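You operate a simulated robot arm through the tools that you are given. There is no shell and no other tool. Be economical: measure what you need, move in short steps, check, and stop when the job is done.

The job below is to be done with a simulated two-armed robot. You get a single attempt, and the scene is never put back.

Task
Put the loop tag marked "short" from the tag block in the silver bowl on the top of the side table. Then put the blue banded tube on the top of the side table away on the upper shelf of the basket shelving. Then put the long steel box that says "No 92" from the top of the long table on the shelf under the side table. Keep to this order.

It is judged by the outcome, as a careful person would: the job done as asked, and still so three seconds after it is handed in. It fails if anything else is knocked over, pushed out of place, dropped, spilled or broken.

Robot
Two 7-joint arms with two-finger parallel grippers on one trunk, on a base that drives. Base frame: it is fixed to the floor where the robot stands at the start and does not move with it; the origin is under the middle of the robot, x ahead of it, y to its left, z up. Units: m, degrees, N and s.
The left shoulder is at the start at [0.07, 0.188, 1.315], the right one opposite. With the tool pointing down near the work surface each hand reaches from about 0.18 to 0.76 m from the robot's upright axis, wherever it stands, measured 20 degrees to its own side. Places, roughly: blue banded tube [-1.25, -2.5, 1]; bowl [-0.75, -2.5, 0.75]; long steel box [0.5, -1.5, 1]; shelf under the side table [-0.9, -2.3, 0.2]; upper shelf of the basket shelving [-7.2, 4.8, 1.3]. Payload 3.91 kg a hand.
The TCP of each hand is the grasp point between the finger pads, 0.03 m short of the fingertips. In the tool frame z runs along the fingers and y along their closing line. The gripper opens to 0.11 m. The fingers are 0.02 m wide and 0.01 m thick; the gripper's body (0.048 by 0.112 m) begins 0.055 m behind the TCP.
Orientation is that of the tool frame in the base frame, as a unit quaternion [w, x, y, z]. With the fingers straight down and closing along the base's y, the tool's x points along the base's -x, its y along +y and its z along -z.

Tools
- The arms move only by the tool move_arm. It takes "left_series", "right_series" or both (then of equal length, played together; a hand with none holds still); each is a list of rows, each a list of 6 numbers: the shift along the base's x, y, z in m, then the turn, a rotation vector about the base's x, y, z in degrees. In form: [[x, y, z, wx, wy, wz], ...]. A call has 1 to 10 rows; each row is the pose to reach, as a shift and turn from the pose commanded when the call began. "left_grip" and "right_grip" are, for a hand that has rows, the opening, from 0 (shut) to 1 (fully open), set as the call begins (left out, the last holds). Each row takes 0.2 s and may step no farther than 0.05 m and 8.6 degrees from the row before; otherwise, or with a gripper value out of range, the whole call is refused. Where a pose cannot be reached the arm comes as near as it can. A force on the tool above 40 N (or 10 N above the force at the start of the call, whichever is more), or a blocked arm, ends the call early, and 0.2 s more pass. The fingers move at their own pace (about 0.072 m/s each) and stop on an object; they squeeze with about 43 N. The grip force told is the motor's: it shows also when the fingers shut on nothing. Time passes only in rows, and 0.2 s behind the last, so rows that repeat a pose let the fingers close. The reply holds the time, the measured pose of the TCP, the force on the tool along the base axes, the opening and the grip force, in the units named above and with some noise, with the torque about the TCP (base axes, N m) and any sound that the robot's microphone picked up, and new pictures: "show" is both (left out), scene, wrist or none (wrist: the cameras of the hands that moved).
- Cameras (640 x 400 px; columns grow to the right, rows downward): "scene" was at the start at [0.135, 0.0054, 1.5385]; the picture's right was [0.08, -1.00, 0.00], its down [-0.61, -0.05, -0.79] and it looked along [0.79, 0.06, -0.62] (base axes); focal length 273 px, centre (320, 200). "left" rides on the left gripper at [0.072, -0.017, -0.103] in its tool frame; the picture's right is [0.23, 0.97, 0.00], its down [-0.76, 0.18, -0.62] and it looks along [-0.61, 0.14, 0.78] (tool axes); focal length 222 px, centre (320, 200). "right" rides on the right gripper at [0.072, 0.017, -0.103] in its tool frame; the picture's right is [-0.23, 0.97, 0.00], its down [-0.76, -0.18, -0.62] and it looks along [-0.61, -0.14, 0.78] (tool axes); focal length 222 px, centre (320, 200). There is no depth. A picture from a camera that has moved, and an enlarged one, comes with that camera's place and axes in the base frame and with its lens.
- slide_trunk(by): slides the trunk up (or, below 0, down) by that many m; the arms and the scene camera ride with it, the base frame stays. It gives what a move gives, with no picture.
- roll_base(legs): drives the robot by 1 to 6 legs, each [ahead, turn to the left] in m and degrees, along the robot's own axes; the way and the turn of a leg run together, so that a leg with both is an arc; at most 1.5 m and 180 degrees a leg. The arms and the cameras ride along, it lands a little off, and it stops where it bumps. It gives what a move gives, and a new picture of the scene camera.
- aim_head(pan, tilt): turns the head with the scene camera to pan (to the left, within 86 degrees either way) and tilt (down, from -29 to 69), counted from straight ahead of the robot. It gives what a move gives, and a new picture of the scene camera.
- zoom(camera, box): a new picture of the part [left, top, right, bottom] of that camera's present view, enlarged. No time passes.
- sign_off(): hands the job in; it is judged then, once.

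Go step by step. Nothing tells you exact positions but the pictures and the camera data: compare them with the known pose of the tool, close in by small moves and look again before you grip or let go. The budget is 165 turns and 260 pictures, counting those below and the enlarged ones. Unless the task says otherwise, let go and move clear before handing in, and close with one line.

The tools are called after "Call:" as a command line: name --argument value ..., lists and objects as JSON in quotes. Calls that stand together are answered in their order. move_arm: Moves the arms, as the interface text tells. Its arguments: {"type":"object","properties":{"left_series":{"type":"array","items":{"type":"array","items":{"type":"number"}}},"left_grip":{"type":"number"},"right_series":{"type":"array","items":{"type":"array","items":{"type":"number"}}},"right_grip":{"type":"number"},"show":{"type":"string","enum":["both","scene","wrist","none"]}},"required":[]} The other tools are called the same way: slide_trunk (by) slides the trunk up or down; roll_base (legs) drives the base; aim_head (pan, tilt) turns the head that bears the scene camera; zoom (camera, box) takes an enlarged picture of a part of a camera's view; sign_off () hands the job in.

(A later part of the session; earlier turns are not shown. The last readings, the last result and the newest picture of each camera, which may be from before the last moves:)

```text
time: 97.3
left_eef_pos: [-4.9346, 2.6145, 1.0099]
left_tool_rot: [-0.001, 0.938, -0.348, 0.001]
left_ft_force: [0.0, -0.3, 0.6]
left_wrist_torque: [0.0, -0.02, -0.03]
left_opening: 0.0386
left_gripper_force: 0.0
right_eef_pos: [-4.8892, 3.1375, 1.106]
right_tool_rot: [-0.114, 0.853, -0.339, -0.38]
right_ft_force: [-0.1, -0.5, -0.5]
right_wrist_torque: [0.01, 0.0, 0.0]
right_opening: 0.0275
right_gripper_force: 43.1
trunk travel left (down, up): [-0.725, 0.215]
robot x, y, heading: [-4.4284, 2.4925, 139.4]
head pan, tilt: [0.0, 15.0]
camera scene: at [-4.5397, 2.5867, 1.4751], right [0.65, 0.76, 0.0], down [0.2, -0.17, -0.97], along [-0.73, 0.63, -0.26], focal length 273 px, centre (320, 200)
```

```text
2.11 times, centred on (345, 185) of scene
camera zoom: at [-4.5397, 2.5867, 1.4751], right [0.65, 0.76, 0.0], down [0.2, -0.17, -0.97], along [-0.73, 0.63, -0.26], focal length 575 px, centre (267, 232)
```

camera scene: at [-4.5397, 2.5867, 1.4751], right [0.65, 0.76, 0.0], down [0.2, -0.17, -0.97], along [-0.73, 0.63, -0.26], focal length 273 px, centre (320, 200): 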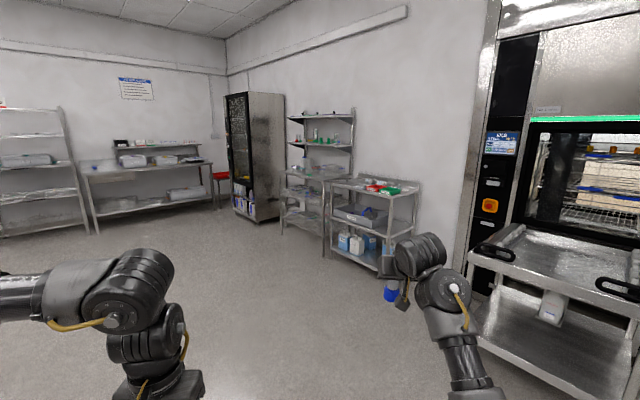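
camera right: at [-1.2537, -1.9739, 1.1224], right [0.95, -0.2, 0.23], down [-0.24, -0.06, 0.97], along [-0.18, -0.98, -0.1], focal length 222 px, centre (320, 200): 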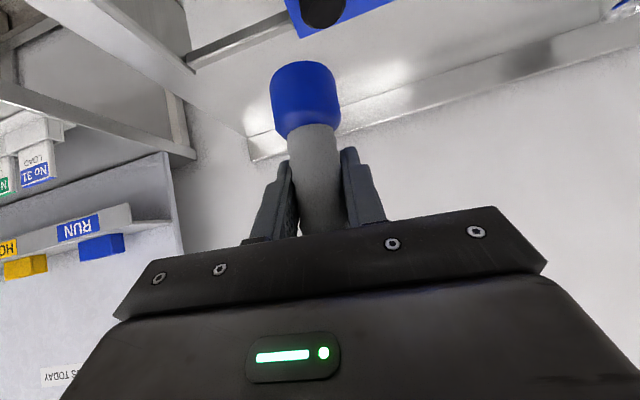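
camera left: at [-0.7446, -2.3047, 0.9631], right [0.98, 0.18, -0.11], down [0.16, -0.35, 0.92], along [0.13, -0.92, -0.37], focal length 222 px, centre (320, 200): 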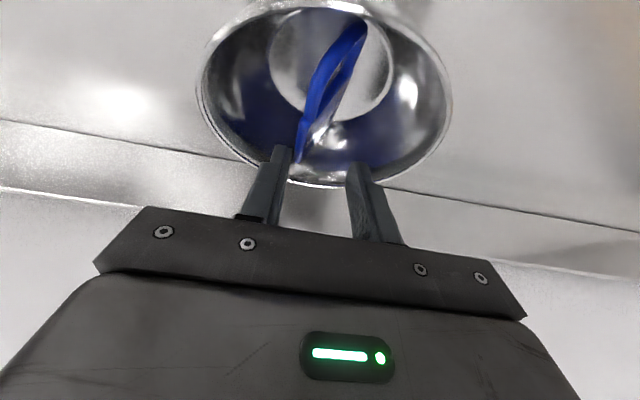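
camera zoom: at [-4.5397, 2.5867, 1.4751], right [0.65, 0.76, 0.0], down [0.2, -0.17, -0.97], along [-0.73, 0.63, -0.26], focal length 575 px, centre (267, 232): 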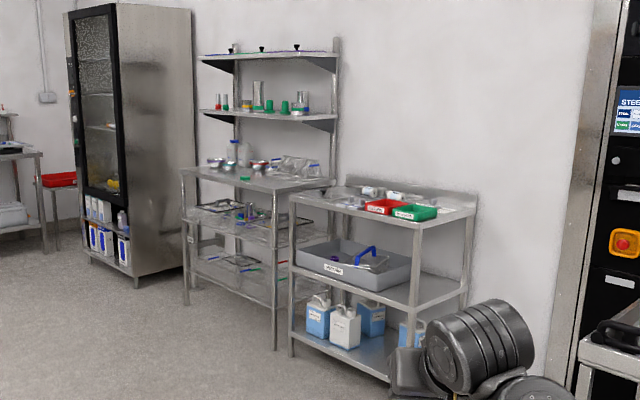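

The basket shelving stands against the right wall (facing -y), with two upper shelves on it. I'll drive in front of it, turn to face it, and look closely.

Call:
roll_base --legs '[[0, 28.5], [1.5, 0], [1.45, 0], [0, -78]]'

```text
time: 116.0
left_eef_pos: [-7.4876, 3.5797, 1.0101]
left_tool_rot: [0.0, -0.707, 0.708, -0.002]
left_ft_force: [0.3, -0.3, -0.3]
left_wrist_torque: [0.01, -0.01, -0.04]
left_opening: 0.0383
left_gripper_force: 0.1
right_eef_pos: [-7.0604, 3.886, 1.1057]
right_tool_rot: [0.263, -0.633, 0.664, 0.298]
right_ft_force: [-0.2, 0.6, -1.1]
right_wrist_torque: [0.01, 0.01, -0.01]
right_opening: 0.0278
right_gripper_force: 43.4
trunk travel left (down, up): [-0.725, 0.215]
robot x, y, heading: [-7.2428, 3.1197, 90.1]
head pan, tilt: [0.0, 15.0]
camera scene: at [-7.25, 3.2592, 1.4751], right [1.0, 0.0, 0.0], down [0.0, -0.26, -0.97], along [0.0, 0.97, -0.26], focal length 273 px, centre (320, 200)
```

scene: 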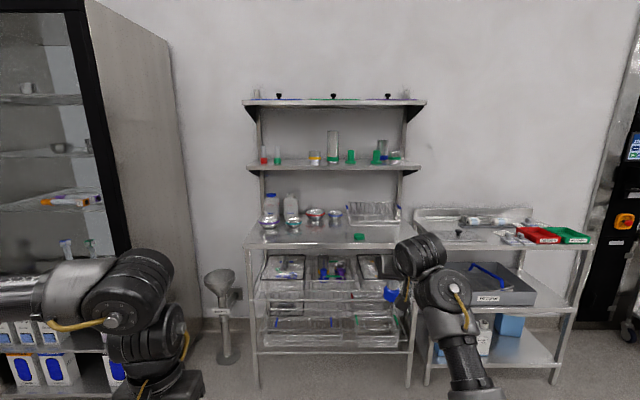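

Call:
zoom --camera "scene" --box '[230, 80, 440, 250]'

Call:
zoom --camera "scene" --box '[240, 220, 430, 390]'

```text
2.35 times, centred on (335, 165) of scene
camera zoom: at [-7.25, 3.2592, 1.4751], right [1.0, 0.0, 0.0], down [0.0, -0.26, -0.97], along [0.0, 0.97, -0.26], focal length 643 px, centre (285, 282)
```

zoom: 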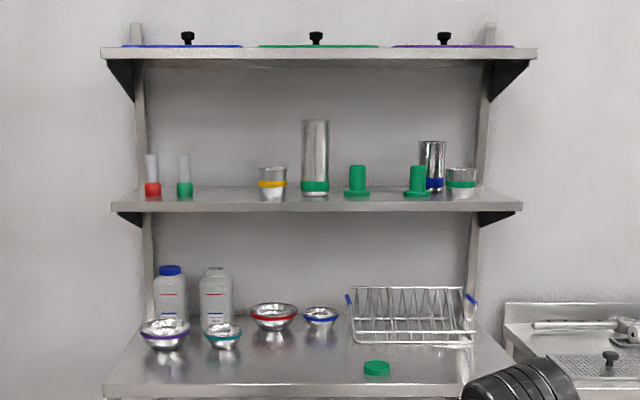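

```text
2.35 times, centred on (335, 305) of scene
camera zoom: at [-7.25, 3.2592, 1.4751], right [1.0, 0.0, 0.0], down [0.0, -0.26, -0.97], along [0.0, 0.97, -0.26], focal length 643 px, centre (285, -47)
```

zoom: 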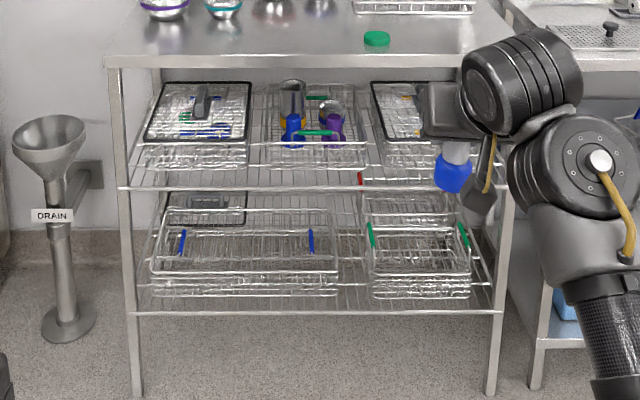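

The shelf at z of about 1.27 holds the matching red- and green-banded tubes, with a free place right of the green one at about x -7.41, y 4.82. I'll raise the trunk and sidestep left in front of it.

Call:
slide_trunk --by 0.2

Call:
roll_base --legs '[[0, 24], [0.63, 0], [0, -24]]'

```text
time: 118.2
left_eef_pos: [-7.4868, 3.579, 1.2113]
left_tool_rot: [0.0, -0.707, 0.708, -0.001]
left_ft_force: [0.1, -0.5, -0.7]
left_wrist_torque: [-0.01, -0.04, 0.02]
left_opening: 0.0385
left_gripper_force: 0.0
right_eef_pos: [-7.0607, 3.8863, 1.3057]
right_tool_rot: [0.263, -0.634, 0.664, 0.298]
right_ft_force: [-0.2, 0.6, -0.3]
right_wrist_torque: [-0.03, 0.04, 0.0]
right_opening: 0.0278
right_gripper_force: 43.3
trunk travel left (down, up): [-0.925, 0.015]
robot x, y, heading: [-7.2499, 3.1154, 89.8]
head pan, tilt: [0.0, 15.0]
```

```text
time: 124.3
left_eef_pos: [-7.7558, 4.1597, 1.2093]
left_tool_rot: [0.002, -0.706, 0.708, -0.002]
left_ft_force: [0.2, -0.3, 0.4]
left_wrist_torque: [0.02, 0.0, -0.04]
left_opening: 0.0382
left_gripper_force: 0.1
right_eef_pos: [-7.3292, 4.4652, 1.3065]
right_tool_rot: [0.264, -0.633, 0.664, 0.297]
right_ft_force: [0.9, 0.5, -0.7]
right_wrist_torque: [0.01, 0.01, 0.0]
right_opening: 0.0279
right_gripper_force: 43.7
trunk travel left (down, up): [-0.925, 0.015]
robot x, y, heading: [-7.5178, 3.6975, 90.0]
head pan, tilt: [0.0, 15.0]
camera scene: at [-7.5193, 3.8389, 1.6752], right [1.0, 0.0, 0.0], down [0.0, -0.26, -0.97], along [0.0, 0.97, -0.26], focal length 273 px, centre (320, 200)
```

scene: 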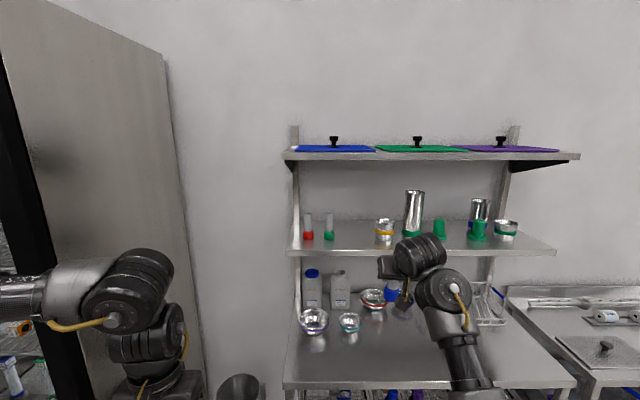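

The shelf is at z 1.27; the red tube stands at x -7.565 and the green at -7.486, at y of about 4.80, so my spot is (-7.40, 4.80). I'll lower the left hand so its elbow tucks away from the fridge, and raise and align the tube.

Call:
move_arm --left_series '[[0, 0, -0.045, 0, 0, 0], [0, 0, -0.09, 0, 0, 0], [0, 0, -0.135, 0, 0, 0], [0, 0, -0.18, 0, 0, 0], [0, 0, -0.225, 0, 0, 0], [0, 0, -0.27, 0, 0, 0], [0, 0, -0.315, 0, 0, 0], [0, 0, -0.36, 0, 0, 0], [0, 0, -0.4, 0, 0, 0]]' --right_series '[[-0.01, 0, 0.01, 0, -0.2, 0], [-0.02, 0, 0.02, 0, -0.4, 0], [-0.03, 0, 0.03, 0, -0.6, 0], [-0.04, 0, 0.04, 0, -0.8, 0], [-0.05, 0, 0.05, 0, -1.0, 0], [-0.06, 0, 0.06, 0, -1.1, 0], [-0.07, 0.01, 0.06, 0, -1.1, 0], [-0.071, 0.03, 0.06, 0, -1.1, 0], [-0.071, 0.03, 0.06, 0, -1.1, 0]]'

```text
time: 126.3
left_eef_pos: [-7.7568, 4.1577, 0.8106]
left_tool_rot: [0.002, -0.706, 0.708, -0.001]
left_ft_force: [-0.4, -0.8, -0.4]
left_wrist_torque: [-0.01, 0.0, 0.0]
left_opening: 0.0386
left_gripper_force: 0.1
right_eef_pos: [-7.398, 4.4967, 1.3645]
right_tool_rot: [0.27, -0.636, 0.661, 0.292]
right_ft_force: [0.7, -0.3, 0.6]
right_wrist_torque: [0.02, 0.01, 0.02]
right_opening: 0.0278
right_gripper_force: 43.1
trunk travel left (down, up): [-0.925, 0.015]
robot x, y, heading: [-7.5125, 3.6969, 90.3]
head pan, tilt: [0.0, 15.0]
camera scene: at [-7.5168, 3.8392, 1.6752], right [1.0, 0.0, 0.0], down [0.0, -0.26, -0.97], along [0.0, 0.97, -0.26], focal length 273 px, centre (320, 200)
camera right: at [-7.4167, 4.3712, 1.3828], right [-0.96, 0.18, 0.21], down [0.22, 0.06, 0.97], along [0.16, 0.98, -0.1], focal length 222 px, centre (320, 200)
camera left: at [-7.7395, 4.0857, 0.914], right [-0.97, -0.22, 0.0], down [-0.18, 0.76, 0.62], along [-0.14, 0.61, -0.78], focal length 222 px, centre (320, 200)
```

scene: 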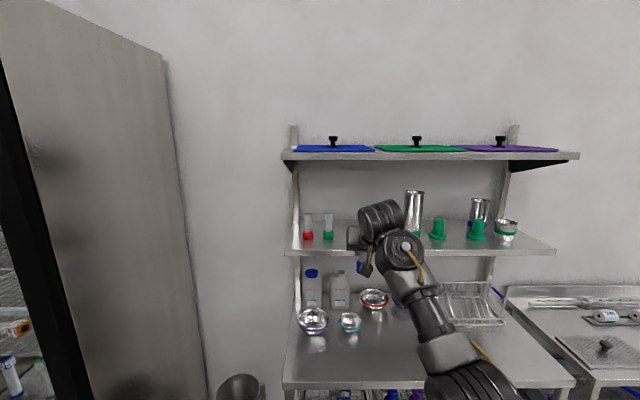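
right: 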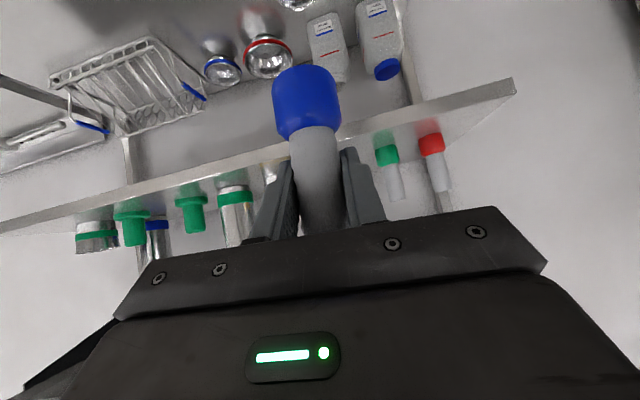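
left: 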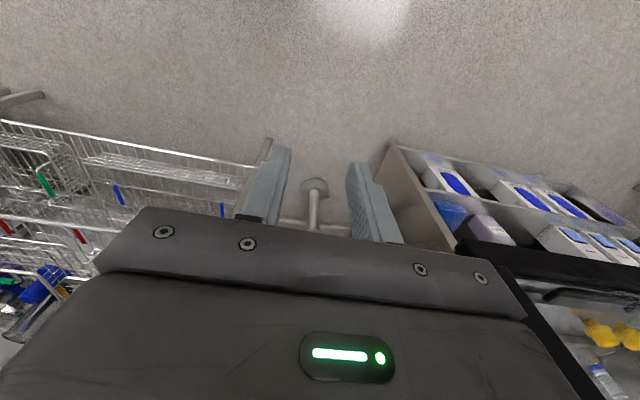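

The gap between the rack and the fridge is clear for the left hand. I'll drive forward 0.2 m with the tube about 3 cm above shelf level.

Call:
roll_base --legs '[[0.2, 0]]'

Call:
zoom --camera "right" --box '[160, 0, 480, 240]'

```text
time: 127.9
left_eef_pos: [-7.7553, 4.3483, 0.8127]
left_tool_rot: [0.002, -0.705, 0.709, -0.001]
left_ft_force: [-0.1, 0.2, 0.9]
left_wrist_torque: [0.04, 0.0, -0.05]
left_opening: 0.0384
left_gripper_force: 0.1
right_eef_pos: [-7.3967, 4.6834, 1.3673]
right_tool_rot: [0.271, -0.635, 0.661, 0.293]
right_ft_force: [0.3, 0.3, 0.6]
right_wrist_torque: [0.01, -0.02, 0.05]
right_opening: 0.0278
right_gripper_force: 43.3
trunk travel left (down, up): [-0.925, 0.015]
robot x, y, heading: [-7.5185, 3.89, 90.0]
head pan, tilt: [0.0, 15.0]
camera scene: at [-7.5168, 4.0269, 1.6757], right [1.0, 0.0, 0.0], down [0.0, -0.26, -0.97], along [0.0, 0.97, -0.26], focal length 273 px, centre (320, 200)
```

scene: 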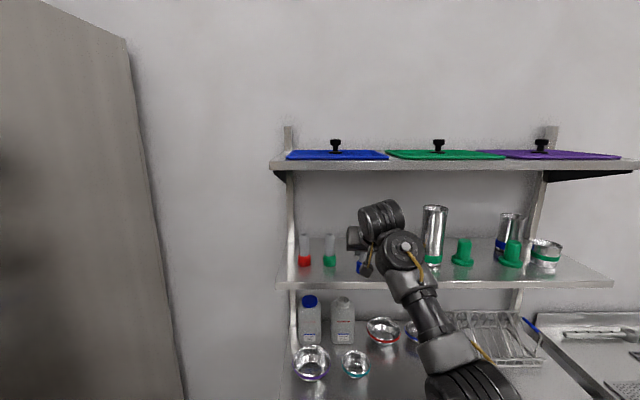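

```text
1.67 times, centred on (320, 120) of right
camera zoom: at [-7.4154, 4.5595, 1.3849], right [-0.96, 0.18, 0.21], down [0.22, 0.06, 0.97], along [0.16, 0.98, -0.1], focal length 370 px, centre (320, 333)
```

zoom: 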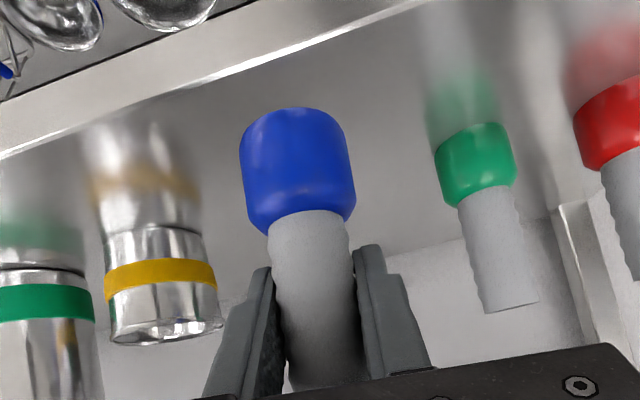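

There's room between the green tube and the yellow-banded beaker. I'll move the tube forward over its place.

Call:
move_arm --right_series '[[0, 0.035, 0, 0, 0, 0], [0, 0.07, 0, 0, 0, 0], [0, 0.105, 0, 0, 0, 0], [0, 0.105, -0.01, 0, 0, 0]]' --show "scene"

Call:
zoom --camera "right" --box '[160, 0, 480, 240]'

Call:
zoom --camera "scene" --box '[280, 190, 460, 310]'

```text
time: 128.9
left_eef_pos: [-7.7549, 4.3512, 0.8097]
left_tool_rot: [0.0, -0.705, 0.709, -0.001]
left_ft_force: [-0.3, 0.6, 1.0]
left_wrist_torque: [-0.01, -0.02, -0.01]
left_opening: 0.0388
left_gripper_force: 0.1
right_eef_pos: [-7.3968, 4.7708, 1.3632]
right_tool_rot: [0.269, -0.635, 0.663, 0.291]
right_ft_force: [0.1, 0.3, -0.3]
right_wrist_torque: [0.02, 0.02, 0.0]
right_opening: 0.0276
right_gripper_force: 43.5
right hand out of reach, approached as far as the arm can: row 3, 4
trunk travel left (down, up): [-0.925, 0.015]
robot x, y, heading: [-7.5202, 3.8901, 89.9]
head pan, tilt: [0.0, 15.0]
camera scene: at [-7.5156, 4.0332, 1.675], right [1.0, 0.0, 0.0], down [0.0, -0.26, -0.97], along [0.0, 0.97, -0.26], focal length 273 px, centre (320, 200)
```

scene: 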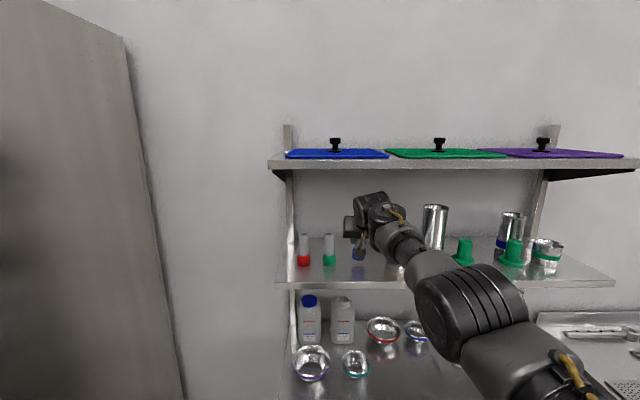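

```text
1.67 times, centred on (320, 120) of right
camera zoom: at [-7.4156, 4.6468, 1.3802], right [-0.96, 0.18, 0.21], down [0.22, 0.06, 0.97], along [0.16, 0.98, -0.1], focal length 370 px, centre (320, 333)
```

zoom: 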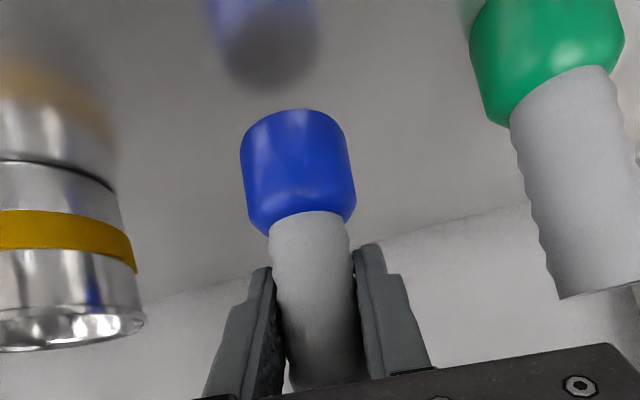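

```text
3.33 times, centred on (370, 250) of scene
camera zoom: at [-7.5156, 4.0332, 1.675], right [1.0, 0.0, 0.0], down [0.0, -0.26, -0.97], along [0.0, 0.97, -0.26], focal length 911 px, centre (153, 33)
```

zoom: 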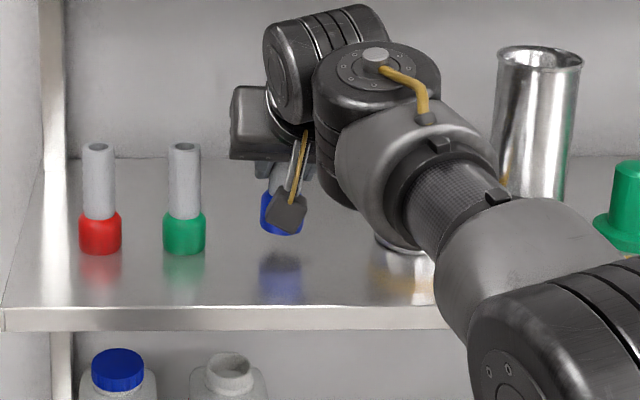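

The arm is at its reach limit, but y 4.77 is well on the shelf. I'll lower gently, with a slight easing back.

Call:
move_arm --right_series '[[0, -0.015, 0, 0, 0, 0], [0, -0.018, -0.004, 0, 0, 0], [0, -0.018, -0.008, 0, 0, 0], [0, -0.018, -0.008, 0, 0, 0]]' --show "none"

Call:
zoom --camera "right" --box '[160, 0, 480, 240]'

Call:
zoom --camera "scene" --box '[300, 210, 420, 300]'

```text
time: 129.9
left_eef_pos: [-7.7553, 4.3505, 0.8105]
left_tool_rot: [0.001, -0.705, 0.709, -0.002]
left_ft_force: [0.0, 0.1, -0.9]
left_wrist_torque: [0.02, 0.04, 0.01]
left_opening: 0.0388
left_gripper_force: 0.1
right_eef_pos: [-7.3975, 4.7513, 1.3542]
right_tool_rot: [0.27, -0.635, 0.662, 0.291]
right_ft_force: [0.3, 0.0, -0.4]
right_wrist_torque: [0.01, 0.02, 0.02]
right_opening: 0.0276
right_gripper_force: 42.6
trunk travel left (down, up): [-0.925, 0.015]
robot x, y, heading: [-7.5156, 3.888, 89.7]
head pan, tilt: [0.0, 15.0]
```

```text
1.67 times, centred on (320, 120) of right
camera zoom: at [-7.4166, 4.6274, 1.3725], right [-0.96, 0.18, 0.21], down [0.22, 0.06, 0.97], along [0.16, 0.98, -0.1], focal length 370 px, centre (320, 333)
```

zoom: 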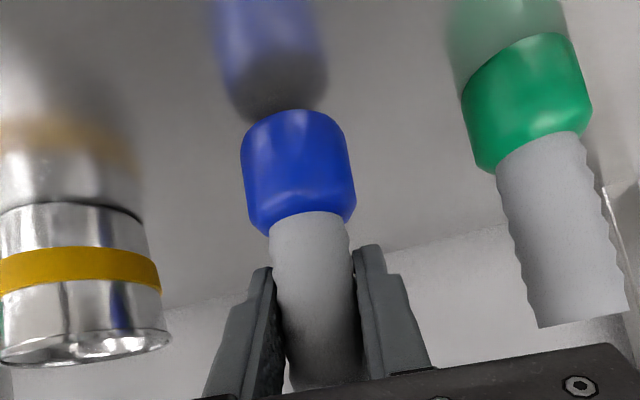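

```text
4.44 times, centred on (360, 255) of scene
camera zoom: at [-7.5168, 4.0324, 1.6751], right [1.0, 0.0, 0.0], down [0.0, -0.26, -0.97], along [0.0, 0.97, -0.26], focal length 1215 px, centre (142, -44)
```

zoom: 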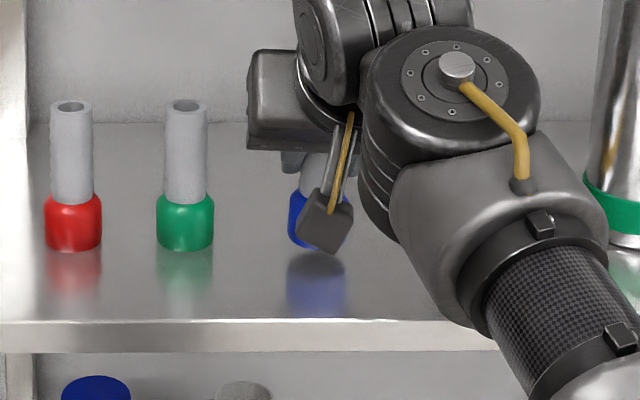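

There's still roughly 8 mm between the tube and its reflection. I'll nudge the base 4 cm forward for a better-seated spot and then lower further.

Call:
roll_base --legs '[[0.04, 0]]'

Call:
move_arm --right_series '[[0, 0, -0.003, 0, 0, 0], [0, 0, -0.005, 0, 0, 0], [0, 0, -0.005, 0, 0, 0]]' --show "wrist"

Call:
zoom --camera "scene" --box '[300, 210, 420, 300]'

```text
time: 130.7
left_eef_pos: [-7.756, 4.3856, 0.8123]
left_tool_rot: [0.002, -0.705, 0.709, 0.0]
left_ft_force: [0.2, 0.5, -1.5]
left_wrist_torque: [0.05, -0.06, -0.02]
left_opening: 0.0386
left_gripper_force: 0.1
right_eef_pos: [-7.3989, 4.7866, 1.3583]
right_tool_rot: [0.272, -0.635, 0.661, 0.293]
right_ft_force: [0.4, 1.3, -2.5]
right_wrist_torque: [0.03, -0.01, 0.04]
right_opening: 0.0277
right_gripper_force: 42.9
trunk travel left (down, up): [-0.925, 0.015]
robot x, y, heading: [-7.5144, 3.9323, 89.8]
head pan, tilt: [0.0, 15.0]
camera scene: at [-7.517, 4.0707, 1.6749], right [1.0, 0.0, 0.0], down [0.0, -0.26, -0.97], along [0.0, 0.97, -0.26], focal length 273 px, centre (320, 200)
```

scene: 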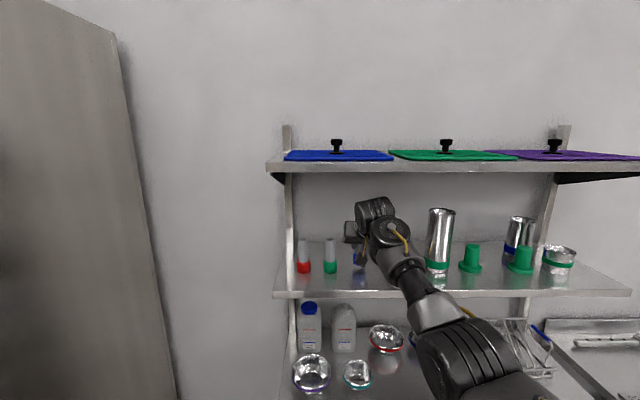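

```text
time: 131.5
left_eef_pos: [-7.7556, 4.3839, 0.8144]
left_tool_rot: [0.003, -0.705, 0.709, 0.001]
left_ft_force: [-0.2, -0.1, 0.7]
left_wrist_torque: [0.04, 0.0, -0.02]
left_opening: 0.0388
left_gripper_force: 0.1
right_eef_pos: [-7.3984, 4.7833, 1.3558]
right_tool_rot: [0.273, -0.635, 0.66, 0.294]
right_ft_force: [-0.5, 0.0, -0.2]
right_wrist_torque: [0.01, 0.02, -0.02]
right_opening: 0.0278
right_gripper_force: 42.9
trunk travel left (down, up): [-0.925, 0.015]
robot x, y, heading: [-7.5128, 3.9276, 90.1]
head pan, tilt: [0.0, 15.0]
camera right: at [-7.4175, 4.6582, 1.3734], right [-0.96, 0.18, 0.21], down [0.22, 0.05, 0.97], along [0.16, 0.98, -0.09], focal length 222 px, centre (320, 200)
```

right: 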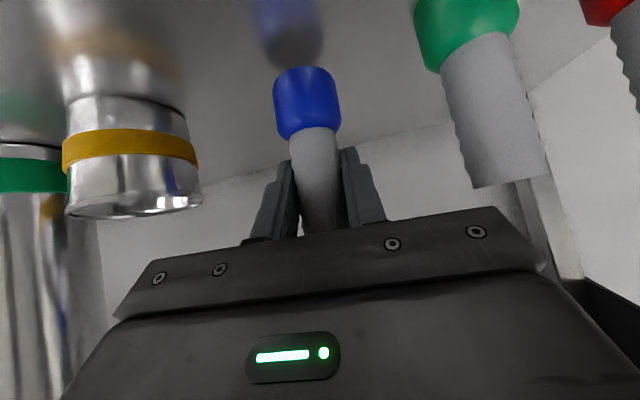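

```text
4.44 times, centred on (360, 255) of scene
camera zoom: at [-7.5169, 4.0668, 1.6757], right [1.0, 0.0, 0.0], down [0.0, -0.26, -0.97], along [0.0, 0.97, -0.26], focal length 1215 px, centre (142, -44)
```

zoom: 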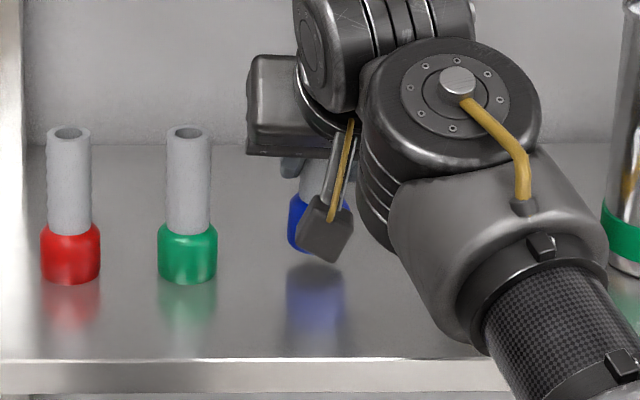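

The tube is still about 18 mm high compared with the green one, so I'll lower further in small steps.

Call:
move_arm --right_series '[[0, 0, -0.004, 0, 0, 0], [0, 0, -0.008, 0, 0, 0], [0, 0, -0.012, 0, 0, 0], [0, 0, -0.012, 0, 0, 0]]' --show "wrist"

Call:
zoom --camera "scene" --box '[300, 210, 420, 300]'

```text
time: 132.5
left_eef_pos: [-7.7555, 4.3849, 0.8133]
left_tool_rot: [0.001, -0.705, 0.709, 0.0]
left_ft_force: [-0.2, 0.4, -0.4]
left_wrist_torque: [-0.01, -0.01, 0.0]
left_opening: 0.0385
left_gripper_force: 0.0
right_eef_pos: [-7.399, 4.7851, 1.3446]
right_tool_rot: [0.274, -0.634, 0.661, 0.295]
right_ft_force: [0.3, -0.1, 8.4]
right_wrist_torque: [-0.11, -0.17, -0.01]
right_opening: 0.0276
right_gripper_force: 43.2
trunk travel left (down, up): [-0.925, 0.015]
robot x, y, heading: [-7.5142, 3.9281, 89.9]
head pan, tilt: [0.0, 15.0]
camera right: at [-7.4179, 4.6599, 1.3613], right [-0.96, 0.18, 0.21], down [0.22, 0.05, 0.97], along [0.16, 0.98, -0.09], focal length 222 px, centre (320, 200)
```

right: 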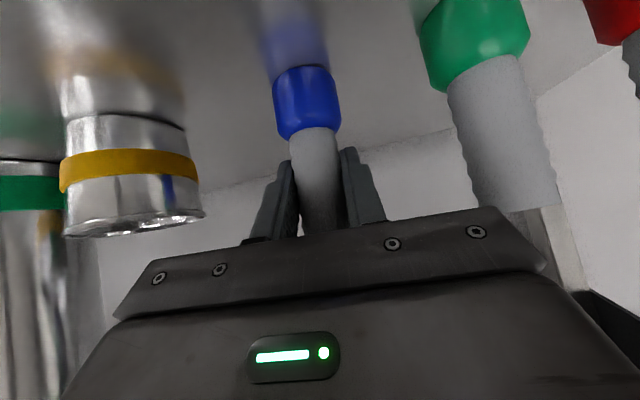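

```text
4.44 times, centred on (360, 255) of scene
camera zoom: at [-7.517, 4.0699, 1.6755], right [1.0, 0.0, 0.0], down [0.0, -0.26, -0.97], along [0.0, 0.97, -0.26], focal length 1215 px, centre (142, -44)
```

zoom: 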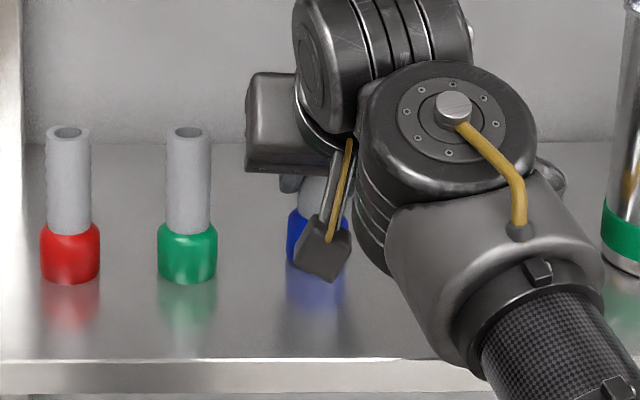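

Contact is made at 8 N and the tube's foot meets its reflection. I'll release it.

Call:
move_arm --right_series '[[0, 0, 0, 0, 0, 0], [0, 0, 0, 0, 0, 0], [0, 0, 0, 0, 0, 0]]' --right_grip 0.5 --show "wrist"

Call:
zoom --camera "scene" --box '[300, 210, 420, 300]'

```text
time: 133.3
left_eef_pos: [-7.7567, 4.3861, 0.8121]
left_tool_rot: [0.002, -0.705, 0.709, -0.001]
left_ft_force: [-0.1, 0.1, -0.5]
left_wrist_torque: [-0.01, 0.02, 0.0]
left_opening: 0.0385
left_gripper_force: 0.0
right_eef_pos: [-7.4003, 4.7859, 1.3413]
right_tool_rot: [0.271, -0.635, 0.661, 0.293]
right_ft_force: [-0.2, -0.2, 0.3]
right_wrist_torque: [0.02, -0.04, 0.03]
right_opening: 0.0552
right_gripper_force: 0.1
trunk travel left (down, up): [-0.925, 0.015]
robot x, y, heading: [-7.5151, 3.9252, 89.9]
head pan, tilt: [0.0, 15.0]
camera right: at [-7.4178, 4.6619, 1.3586], right [-0.96, 0.18, 0.21], down [0.22, 0.06, 0.97], along [0.16, 0.98, -0.09], focal length 222 px, centre (320, 200)
```

right: 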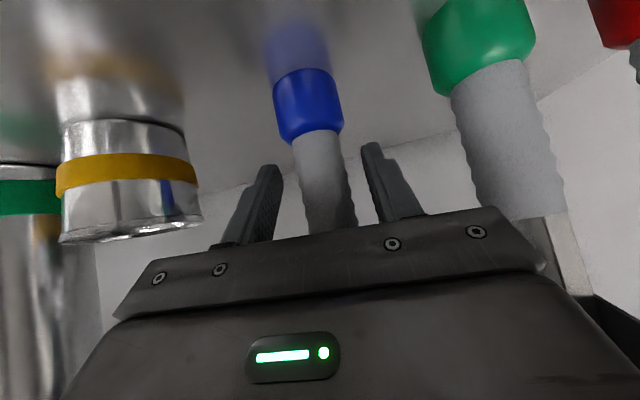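

```text
4.44 times, centred on (360, 255) of scene
camera zoom: at [-7.5169, 4.0725, 1.6751], right [1.0, 0.0, 0.0], down [0.0, -0.26, -0.97], along [0.0, 0.97, -0.26], focal length 1215 px, centre (142, -44)
```

zoom: 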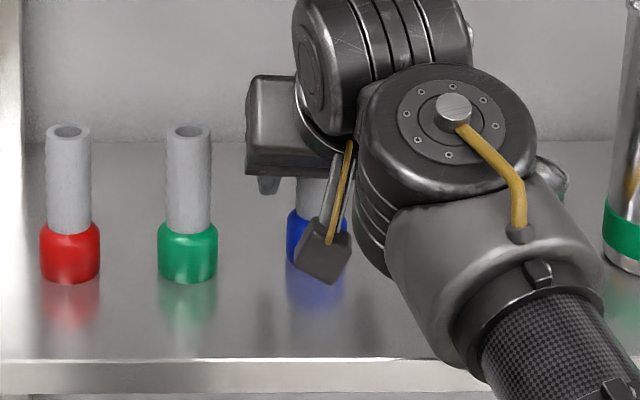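

The tube stands on its own. I'll withdraw the hand straight back.

Call:
move_arm --right_series '[[0, -0.02, 0.008, 0, 0, 0], [0, -0.05, 0.02, 0, 0, 0], [0, -0.09, 0.03, 0, 0, 0], [0, -0.13, 0.03, 0, 0, 0]]' --show "both"

```text
time: 134.3
left_eef_pos: [-7.7553, 4.3852, 0.813]
left_tool_rot: [0.003, -0.706, 0.709, 0.0]
left_ft_force: [-0.2, -0.7, 0.7]
left_wrist_torque: [0.05, -0.04, -0.03]
left_opening: 0.0386
left_gripper_force: 0.0
right_eef_pos: [-7.4001, 4.6569, 1.3743]
right_tool_rot: [0.27, -0.635, 0.661, 0.293]
right_ft_force: [0.0, -0.8, 0.9]
right_wrist_torque: [0.01, 0.0, -0.01]
right_opening: 0.0548
right_gripper_force: 0.1
trunk travel left (down, up): [-0.925, 0.015]
robot x, y, heading: [-7.5147, 3.9296, 90.0]
head pan, tilt: [0.0, 15.0]
camera scene: at [-7.5162, 4.0708, 1.6753], right [1.0, 0.0, 0.0], down [0.0, -0.26, -0.97], along [0.0, 0.97, -0.26], focal length 273 px, centre (320, 200)
camera right: at [-7.4184, 4.5317, 1.3916], right [-0.96, 0.18, 0.21], down [0.22, 0.06, 0.97], along [0.16, 0.98, -0.09], focal length 222 px, centre (320, 200)
```

scene: 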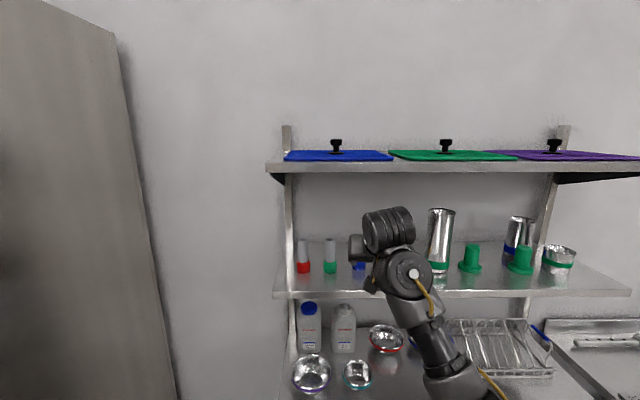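
right: 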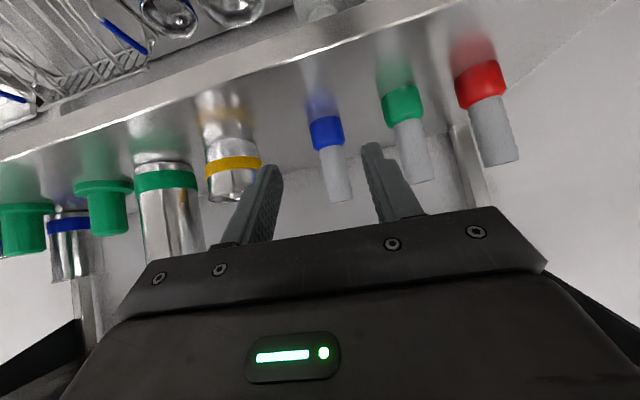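

The blue tube stands neatly in line with the red and green ones. I'll back away, re-tuck the right arm upright, and head for the long table.

Call:
roll_base --legs '[[-0.9, 0]]'

Call:
move_arm --right_series '[[0.02, -0.03, -0.02, -7.6, 0, 0], [0.04, -0.06, -0.04, -15.2, 0, 0], [0.06, -0.09, -0.06, -22.8, 0, 0], [0.08, -0.12, -0.08, -30.4, 0, 0], [0.1, -0.15, -0.1, -38, 0, 0], [0.12, -0.18, -0.12, -45.6, 0, 0]]' --left_series '[[0, 0, 0.04, 0, 0, 0], [0, 0, 0.08, 0, 0, 0], [0, 0, 0.12, 0, 0, 0], [0, 0, 0.16, 0, 0, 0], [0, 0, 0.2, 0, 0, 0], [0, 0, 0.24, 0, 0, 0]]' --show "none"

Call:
roll_base --legs '[[0, -100], [1.5, 0], [1.5, 0], [0, -31]]'

```text
time: 139.1
left_eef_pos: [-7.7572, 3.4849, 0.8135]
left_tool_rot: [-0.002, 0.715, -0.699, 0.0]
left_ft_force: [0.4, -0.3, -1.2]
left_wrist_torque: [0.0, -0.03, -0.02]
left_opening: 0.0384
left_gripper_force: 0.0
right_eef_pos: [-7.409, 3.7662, 1.3734]
right_tool_rot: [0.268, -0.644, 0.652, 0.297]
right_ft_force: [0.1, 0.7, -0.3]
right_wrist_torque: [0.0, 0.01, 0.0]
right_opening: 0.0551
right_gripper_force: 0.1
trunk travel left (down, up): [-0.925, 0.015]
robot x, y, heading: [-7.504, 3.0349, 91.3]
head pan, tilt: [0.0, 15.0]
camera scene: at [-7.5094, 3.1775, 1.675], right [1.0, 0.03, 0.0], down [0.01, -0.26, -0.97], along [-0.03, 0.97, -0.26], focal length 273 px, centre (320, 200)
```

scene: 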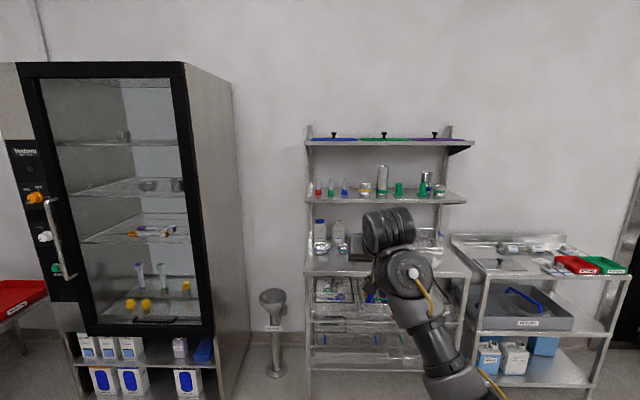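

```text
time: 139.6
left_eef_pos: [-7.7557, 3.483, 0.8616]
left_tool_rot: [-0.001, 0.715, -0.699, 0.0]
left_ft_force: [-0.2, 0.4, -0.6]
left_wrist_torque: [-0.02, 0.01, 0.03]
left_opening: 0.0386
left_gripper_force: 0.0
right_eef_pos: [-7.3861, 3.7309, 1.347]
right_tool_rot: [0.216, -0.656, 0.678, 0.252]
right_ft_force: [-23.9, 2.5, -3.3]
right_wrist_torque: [0.27, -1.16, -3.49]
right_opening: 0.055
right_gripper_force: 0.1
right hand out of reach, approached as far as the arm can: row 2
trunk travel left (down, up): [-0.925, 0.015]
robot x, y, heading: [-7.5033, 3.0344, 91.4]
head pan, tilt: [0.0, 15.0]
stopped in row 2 (right hand): the force on the tool passed its limit at 145 N (the readings are from after the stop); the commanded pose is now the measured one
```

```text
time: 140.7
left_eef_pos: [-7.719, 3.5021, 0.8621]
left_tool_rot: [0.003, -0.686, 0.727, -0.001]
left_ft_force: [0.6, -0.2, 0.7]
left_wrist_torque: [-0.02, -0.01, -0.01]
left_opening: 0.0386
left_gripper_force: 0.1
right_eef_pos: [-7.3323, 3.7193, 1.3469]
right_tool_rot: [0.227, -0.628, 0.704, 0.244]
right_ft_force: [-5.8, 3.4, -3.3]
right_wrist_torque: [0.3, -0.34, -0.98]
right_opening: 0.055
right_gripper_force: 0.1
trunk travel left (down, up): [-0.925, 0.015]
robot x, y, heading: [-7.5047, 3.0333, 87.2]
head pan, tilt: [0.0, 15.0]
stopped in leg 1: the force on the tool passed its limit at 41 N (the readings are from after the stop); the commanded pose is now the measured one
camera scene: at [-7.4978, 3.1764, 1.6751], right [1.0, -0.05, 0.0], down [-0.01, -0.26, -0.97], along [0.05, 0.96, -0.26], focal length 273 px, centre (320, 200)
```

scene: 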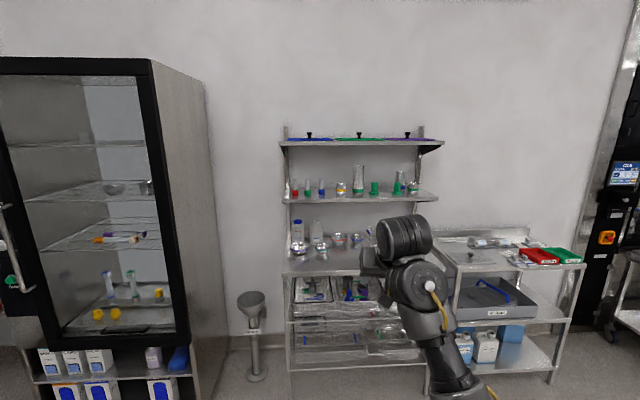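

The wrist is touching its own arm again. I'll extend it, then rotate upright while lowering.

Call:
move_arm --right_series '[[0, 0.03, -0.02, 0, 0, 0], [0, 0.06, -0.05, 0, 0, 0], [0, 0.09, -0.08, 0, 0, 0], [0.02, 0.09, -0.12, -5, 0, 0], [0.04, 0.08, -0.15, -11, 0, 0], [0.06, 0.06, -0.18, -18, 0, 0], [0.08, 0.04, -0.21, -25, 0, 0], [0.1, 0.0, -0.22, -31, 0, 0]]' --left_series '[[0, 0, 0.03, 0, 0, 0], [0, 0, 0.06, 0, 0, 0], [0, 0, 0.09, 0, 0, 0], [0, 0, 0.12, 0, 0, 0], [0, 0, 0.15, 0, 0, 0], [0, 0, 0.18, 0, 0, 0], [0, 0, 0.2, 0, 0, 0], [0, 0, 0.2, 0, 0, 0]]' --show "scene"

```text
time: 142.6
left_eef_pos: [-7.7168, 3.5011, 1.0626]
left_tool_rot: [0.003, -0.686, 0.728, 0.0]
left_ft_force: [1.0, 0.5, -0.3]
left_wrist_torque: [0.01, 0.04, 0.0]
left_opening: 0.0387
left_gripper_force: 0.1
right_eef_pos: [-7.2326, 3.7302, 1.1254]
right_tool_rot: [0.065, -0.661, 0.744, 0.066]
right_ft_force: [-15.0, 27.7, -40.3]
right_wrist_torque: [1.13, -2.33, -2.03]
right_opening: 0.055
right_gripper_force: 0.1
trunk travel left (down, up): [-0.925, 0.015]
robot x, y, heading: [-7.5031, 3.0338, 86.8]
head pan, tilt: [0.0, 15.0]
stopped in row 8 (right hand): the force on the tool passed its limit at 196 N (the readings are from after the stop); the commanded pose is now the measured one
camera scene: at [-7.4963, 3.1752, 1.6753], right [1.0, -0.05, 0.0], down [-0.01, -0.26, -0.97], along [0.05, 0.96, -0.26], focal length 273 px, centre (320, 200)
```

scene: 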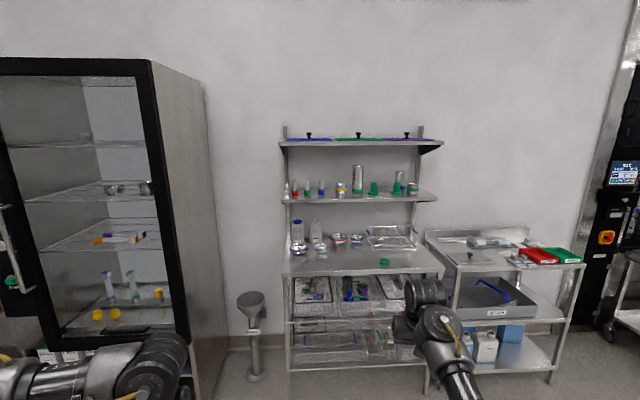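

Call:
move_arm --right_series '[[0, 0.03, 0.0, 0, 0, 0], [0, 0.06, -0.02, 0, 0, 0], [0, 0.08, -0.05, 0, 0, 0], [0, 0.08, -0.09, -4, 0, 0], [0, 0.06, -0.13, -8, 0, 0], [0, 0.04, -0.17, -10, 0, 0], [0, 0.02, -0.21, -10, 0, 0]]' --show "both"

```text
time: 144.2
left_eef_pos: [-7.7172, 3.5019, 1.0621]
left_tool_rot: [0.001, -0.685, 0.728, -0.002]
left_ft_force: [0.3, 0.0, 0.3]
left_wrist_torque: [-0.03, 0.01, 0.02]
left_opening: 0.0385
left_gripper_force: 0.0
right_eef_pos: [-7.2602, 3.7189, 0.9395]
right_tool_rot: [0.007, -0.666, 0.746, -0.002]
right_ft_force: [0.5, 0.9, 1.0]
right_wrist_torque: [-0.03, 0.0, 0.01]
right_opening: 0.0549
right_gripper_force: 0.1
right hand out of reach, approached as far as the arm can: row 3, 4, 5, 6, 7
trunk travel left (down, up): [-0.925, 0.015]
robot x, y, heading: [-7.5043, 3.033, 87.0]
head pan, tilt: [0.0, 15.0]
camera scene: at [-7.4977, 3.1767, 1.6752], right [1.0, -0.05, 0.0], down [-0.01, -0.26, -0.97], along [0.05, 0.96, -0.26], focal length 273 px, centre (320, 200)
camera right: at [-7.2859, 3.6483, 1.0407], right [-0.94, 0.34, -0.01], down [0.25, 0.73, 0.63], along [0.22, 0.59, -0.78], focal length 222 px, centre (320, 200)
```

scene: 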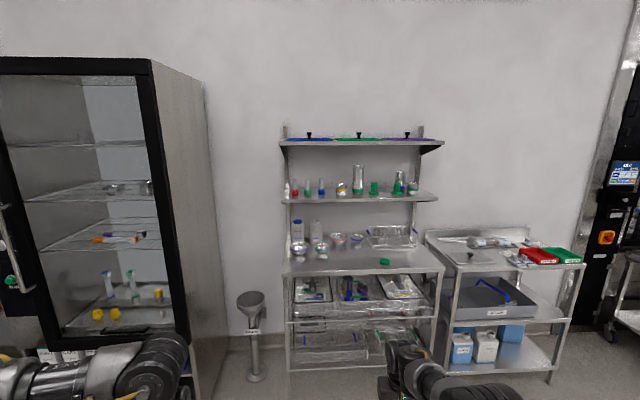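
right: 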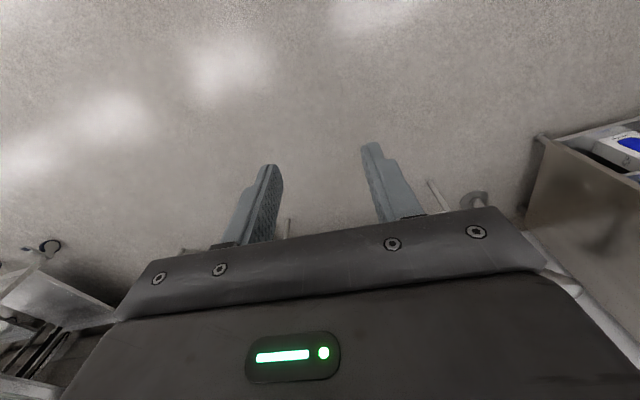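

The arm is free now and tool-down. Next I drive back toward the long table by the same route.

Call:
roll_base --legs '[[0, -97], [1.5, 0], [1.5, 0], [0, -31], [1.5, 0], [1.3, 0]]'

```text
time: 177.2
left_eef_pos: [-1.961, 0.5946, 1.0626]
left_tool_rot: [0.0, 0.359, 0.933, -0.002]
left_ft_force: [0.1, 0.3, 0.7]
left_wrist_torque: [0.01, 0.02, -0.03]
left_opening: 0.0385
left_gripper_force: 0.0
right_eef_pos: [-2.0787, 0.1007, 0.9386]
right_tool_rot: [0.0, 0.384, 0.923, -0.007]
right_ft_force: [-0.5, -0.2, 0.2]
right_wrist_torque: [-0.01, -0.03, -0.01]
right_opening: 0.0548
right_gripper_force: 0.1
trunk travel left (down, up): [-0.925, 0.015]
robot x, y, heading: [-2.4593, 0.7171, -42.1]
head pan, tilt: [0.0, 15.0]
camera scene: at [-2.3543, 0.6227, 1.6752], right [-0.67, -0.75, 0.0], down [-0.19, 0.17, -0.97], along [0.72, -0.64, -0.26], focal length 273 px, centre (320, 200)
```

scene: 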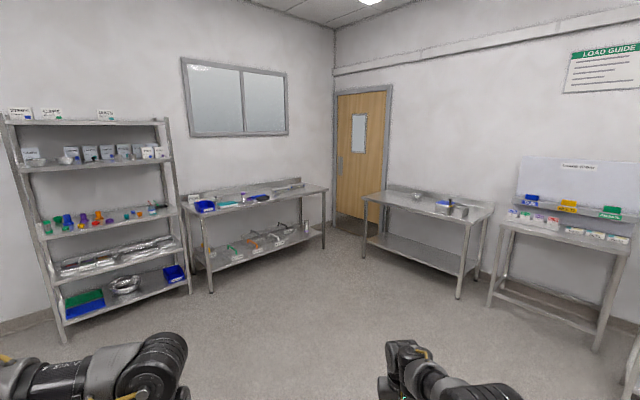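

Call:
roll_base --legs '[[0, -4], [1.3, 0], [1.1, 0], [0, 46]]'

Call:
aim_head --pan -15 --tilt 30

```text
time: 191.5
left_eef_pos: [-0.3246, -0.7313, 1.0637]
left_tool_rot: [0.0, -0.006, 1.0, -0.001]
left_ft_force: [0.7, 0.1, 0.0]
left_wrist_torque: [0.0, -0.01, 0.0]
left_opening: 0.0386
left_gripper_force: 0.1
right_eef_pos: [-0.0774, -1.1729, 0.9386]
right_tool_rot: [0.002, 0.022, 1.0, -0.006]
right_ft_force: [0.0, -0.4, 0.1]
right_wrist_torque: [-0.01, 0.02, -0.01]
right_opening: 0.0551
right_gripper_force: 0.0
trunk travel left (down, up): [-0.925, 0.015]
robot x, y, heading: [-0.7775, -0.9757, 1.2]
head pan, tilt: [0.0, 15.0]
camera scene: at [-0.6343, -0.9764, 1.6751], right [0.02, -1.0, 0.0], down [-0.26, 0.0, -0.97], along [0.97, 0.02, -0.26], focal length 273 px, centre (320, 200)
```

scene: 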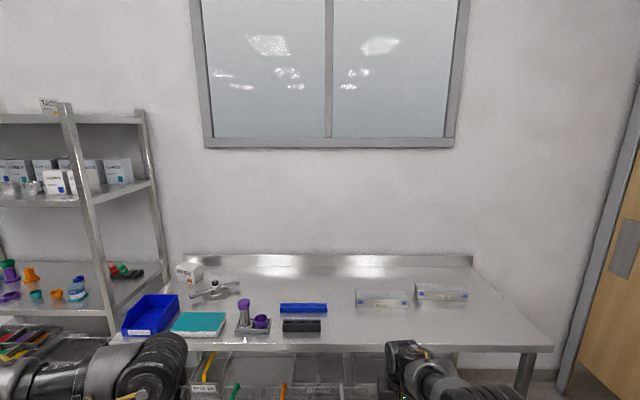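

```text
time: 192.3
left_eef_pos: [-0.3259, -0.7311, 1.0627]
left_tool_rot: [0.001, -0.005, 1.0, -0.003]
left_ft_force: [0.7, -0.2, 0.5]
left_wrist_torque: [0.01, -0.02, 0.01]
left_opening: 0.0384
left_gripper_force: 0.0
right_eef_pos: [-0.0775, -1.1732, 0.9387]
right_tool_rot: [0.002, 0.022, 1.0, -0.006]
right_ft_force: [-1.1, 0.9, 0.6]
right_wrist_torque: [0.03, 0.01, 0.0]
right_opening: 0.0551
right_gripper_force: 0.0
trunk travel left (down, up): [-0.925, 0.015]
robot x, y, heading: [-0.7786, -0.9751, 0.7]
head pan, tilt: [-15.0, 30.0]
camera scene: at [-0.6403, -0.9986, 1.651], right [-0.24, -0.97, 0.0], down [-0.48, 0.12, -0.87], along [0.84, -0.21, -0.5], focal length 273 px, centre (320, 200)
```

scene: 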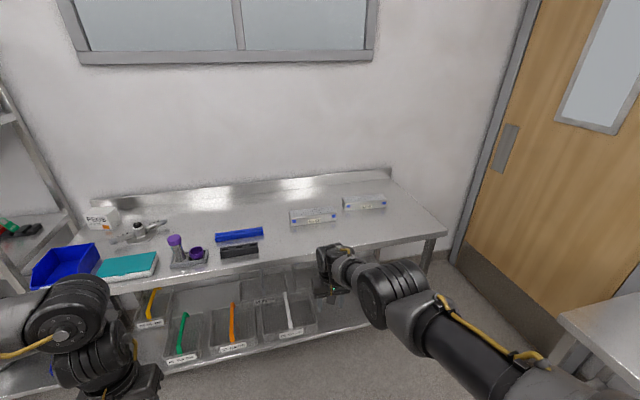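

Call:
zoom --camera "scene" --box '[270, 180, 400, 250]'

```text
4.92 times, centred on (335, 215) of scene
camera zoom: at [-0.6403, -0.9986, 1.651], right [-0.24, -0.97, 0.0], down [-0.48, 0.12, -0.87], along [0.84, -0.21, -0.5], focal length 1345 px, centre (246, 126)
```

zoom: 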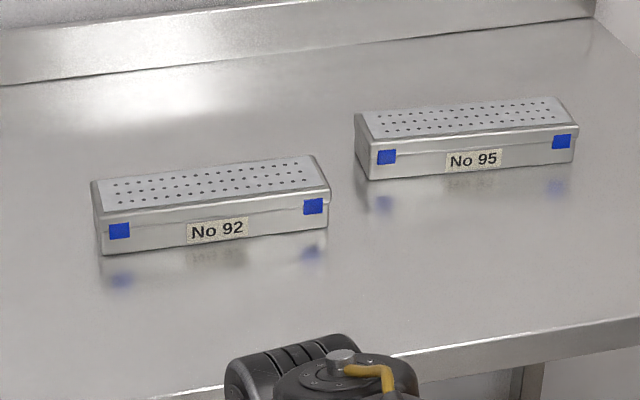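

"No 92" is the left, nearer box at about (0.50, -1.245), lying along y. I'll grip it across its width, so I raise the right hand and yaw it 90°.

Call:
move_arm --right_series '[[0, 0, 0.02, 0, 0, 8.2], [0, 0, 0.04, 0, 0, 16.4], [0, 0, 0.06, 0, 0, 24.6], [0, 0, 0.08, 0, 0, 32.8], [0, 0, 0.1, 0, 0, 41], [0, 0, 0.1, 0, 0, 49.2], [0, 0, 0.1, 0, 0, 57.4], [0, 0, 0.1, 0, 0, 65.6], [0, 0, 0.1, 0, 0, 73.8], [0, 0, 0.1, 0, 0, 82]]' --show "both"

```text
time: 194.5
left_eef_pos: [-0.3245, -0.7326, 1.0627]
left_tool_rot: [0.0, -0.006, 1.0, -0.001]
left_ft_force: [0.1, 0.8, 0.2]
left_wrist_torque: [-0.02, 0.02, 0.0]
left_opening: 0.0384
left_gripper_force: 0.0
right_eef_pos: [-0.0784, -1.1734, 1.0378]
right_tool_rot: [0.006, -0.64, 0.768, -0.004]
right_ft_force: [-0.1, -0.1, -0.3]
right_wrist_torque: [0.0, 0.02, -0.01]
right_opening: 0.0549
right_gripper_force: 0.2
trunk travel left (down, up): [-0.925, 0.015]
robot x, y, heading: [-0.7756, -0.9729, 1.1]
head pan, tilt: [-15.0, 30.0]
camera scene: at [-0.6401, -0.9993, 1.6509], right [-0.24, -0.97, 0.0], down [-0.49, 0.12, -0.87], along [0.84, -0.21, -0.5], focal length 273 px, centre (320, 200)
camera right: at [-0.1089, -1.2411, 1.1398], right [-0.92, 0.4, -0.01], down [0.3, 0.72, 0.63], along [0.26, 0.57, -0.78], focal length 222 px, centre (320, 200)
```

scene: 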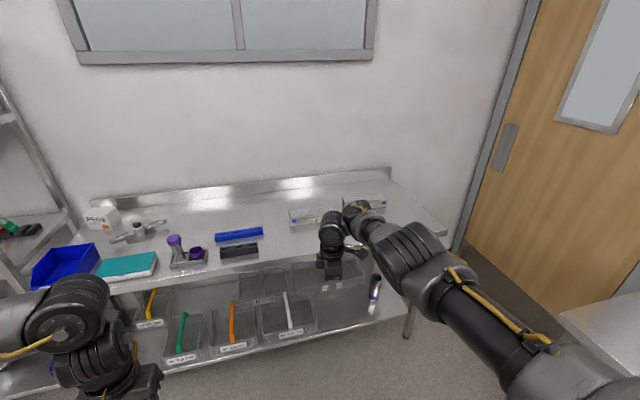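
right: 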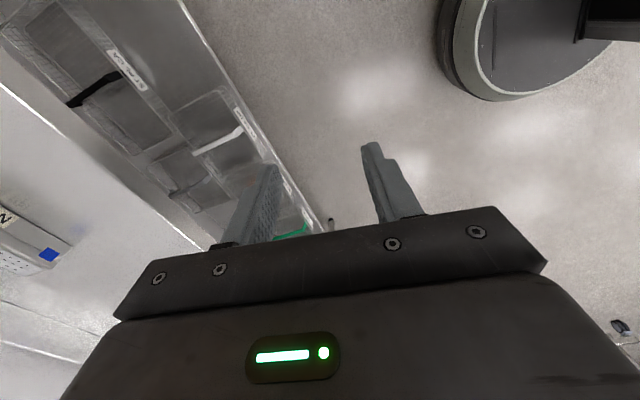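

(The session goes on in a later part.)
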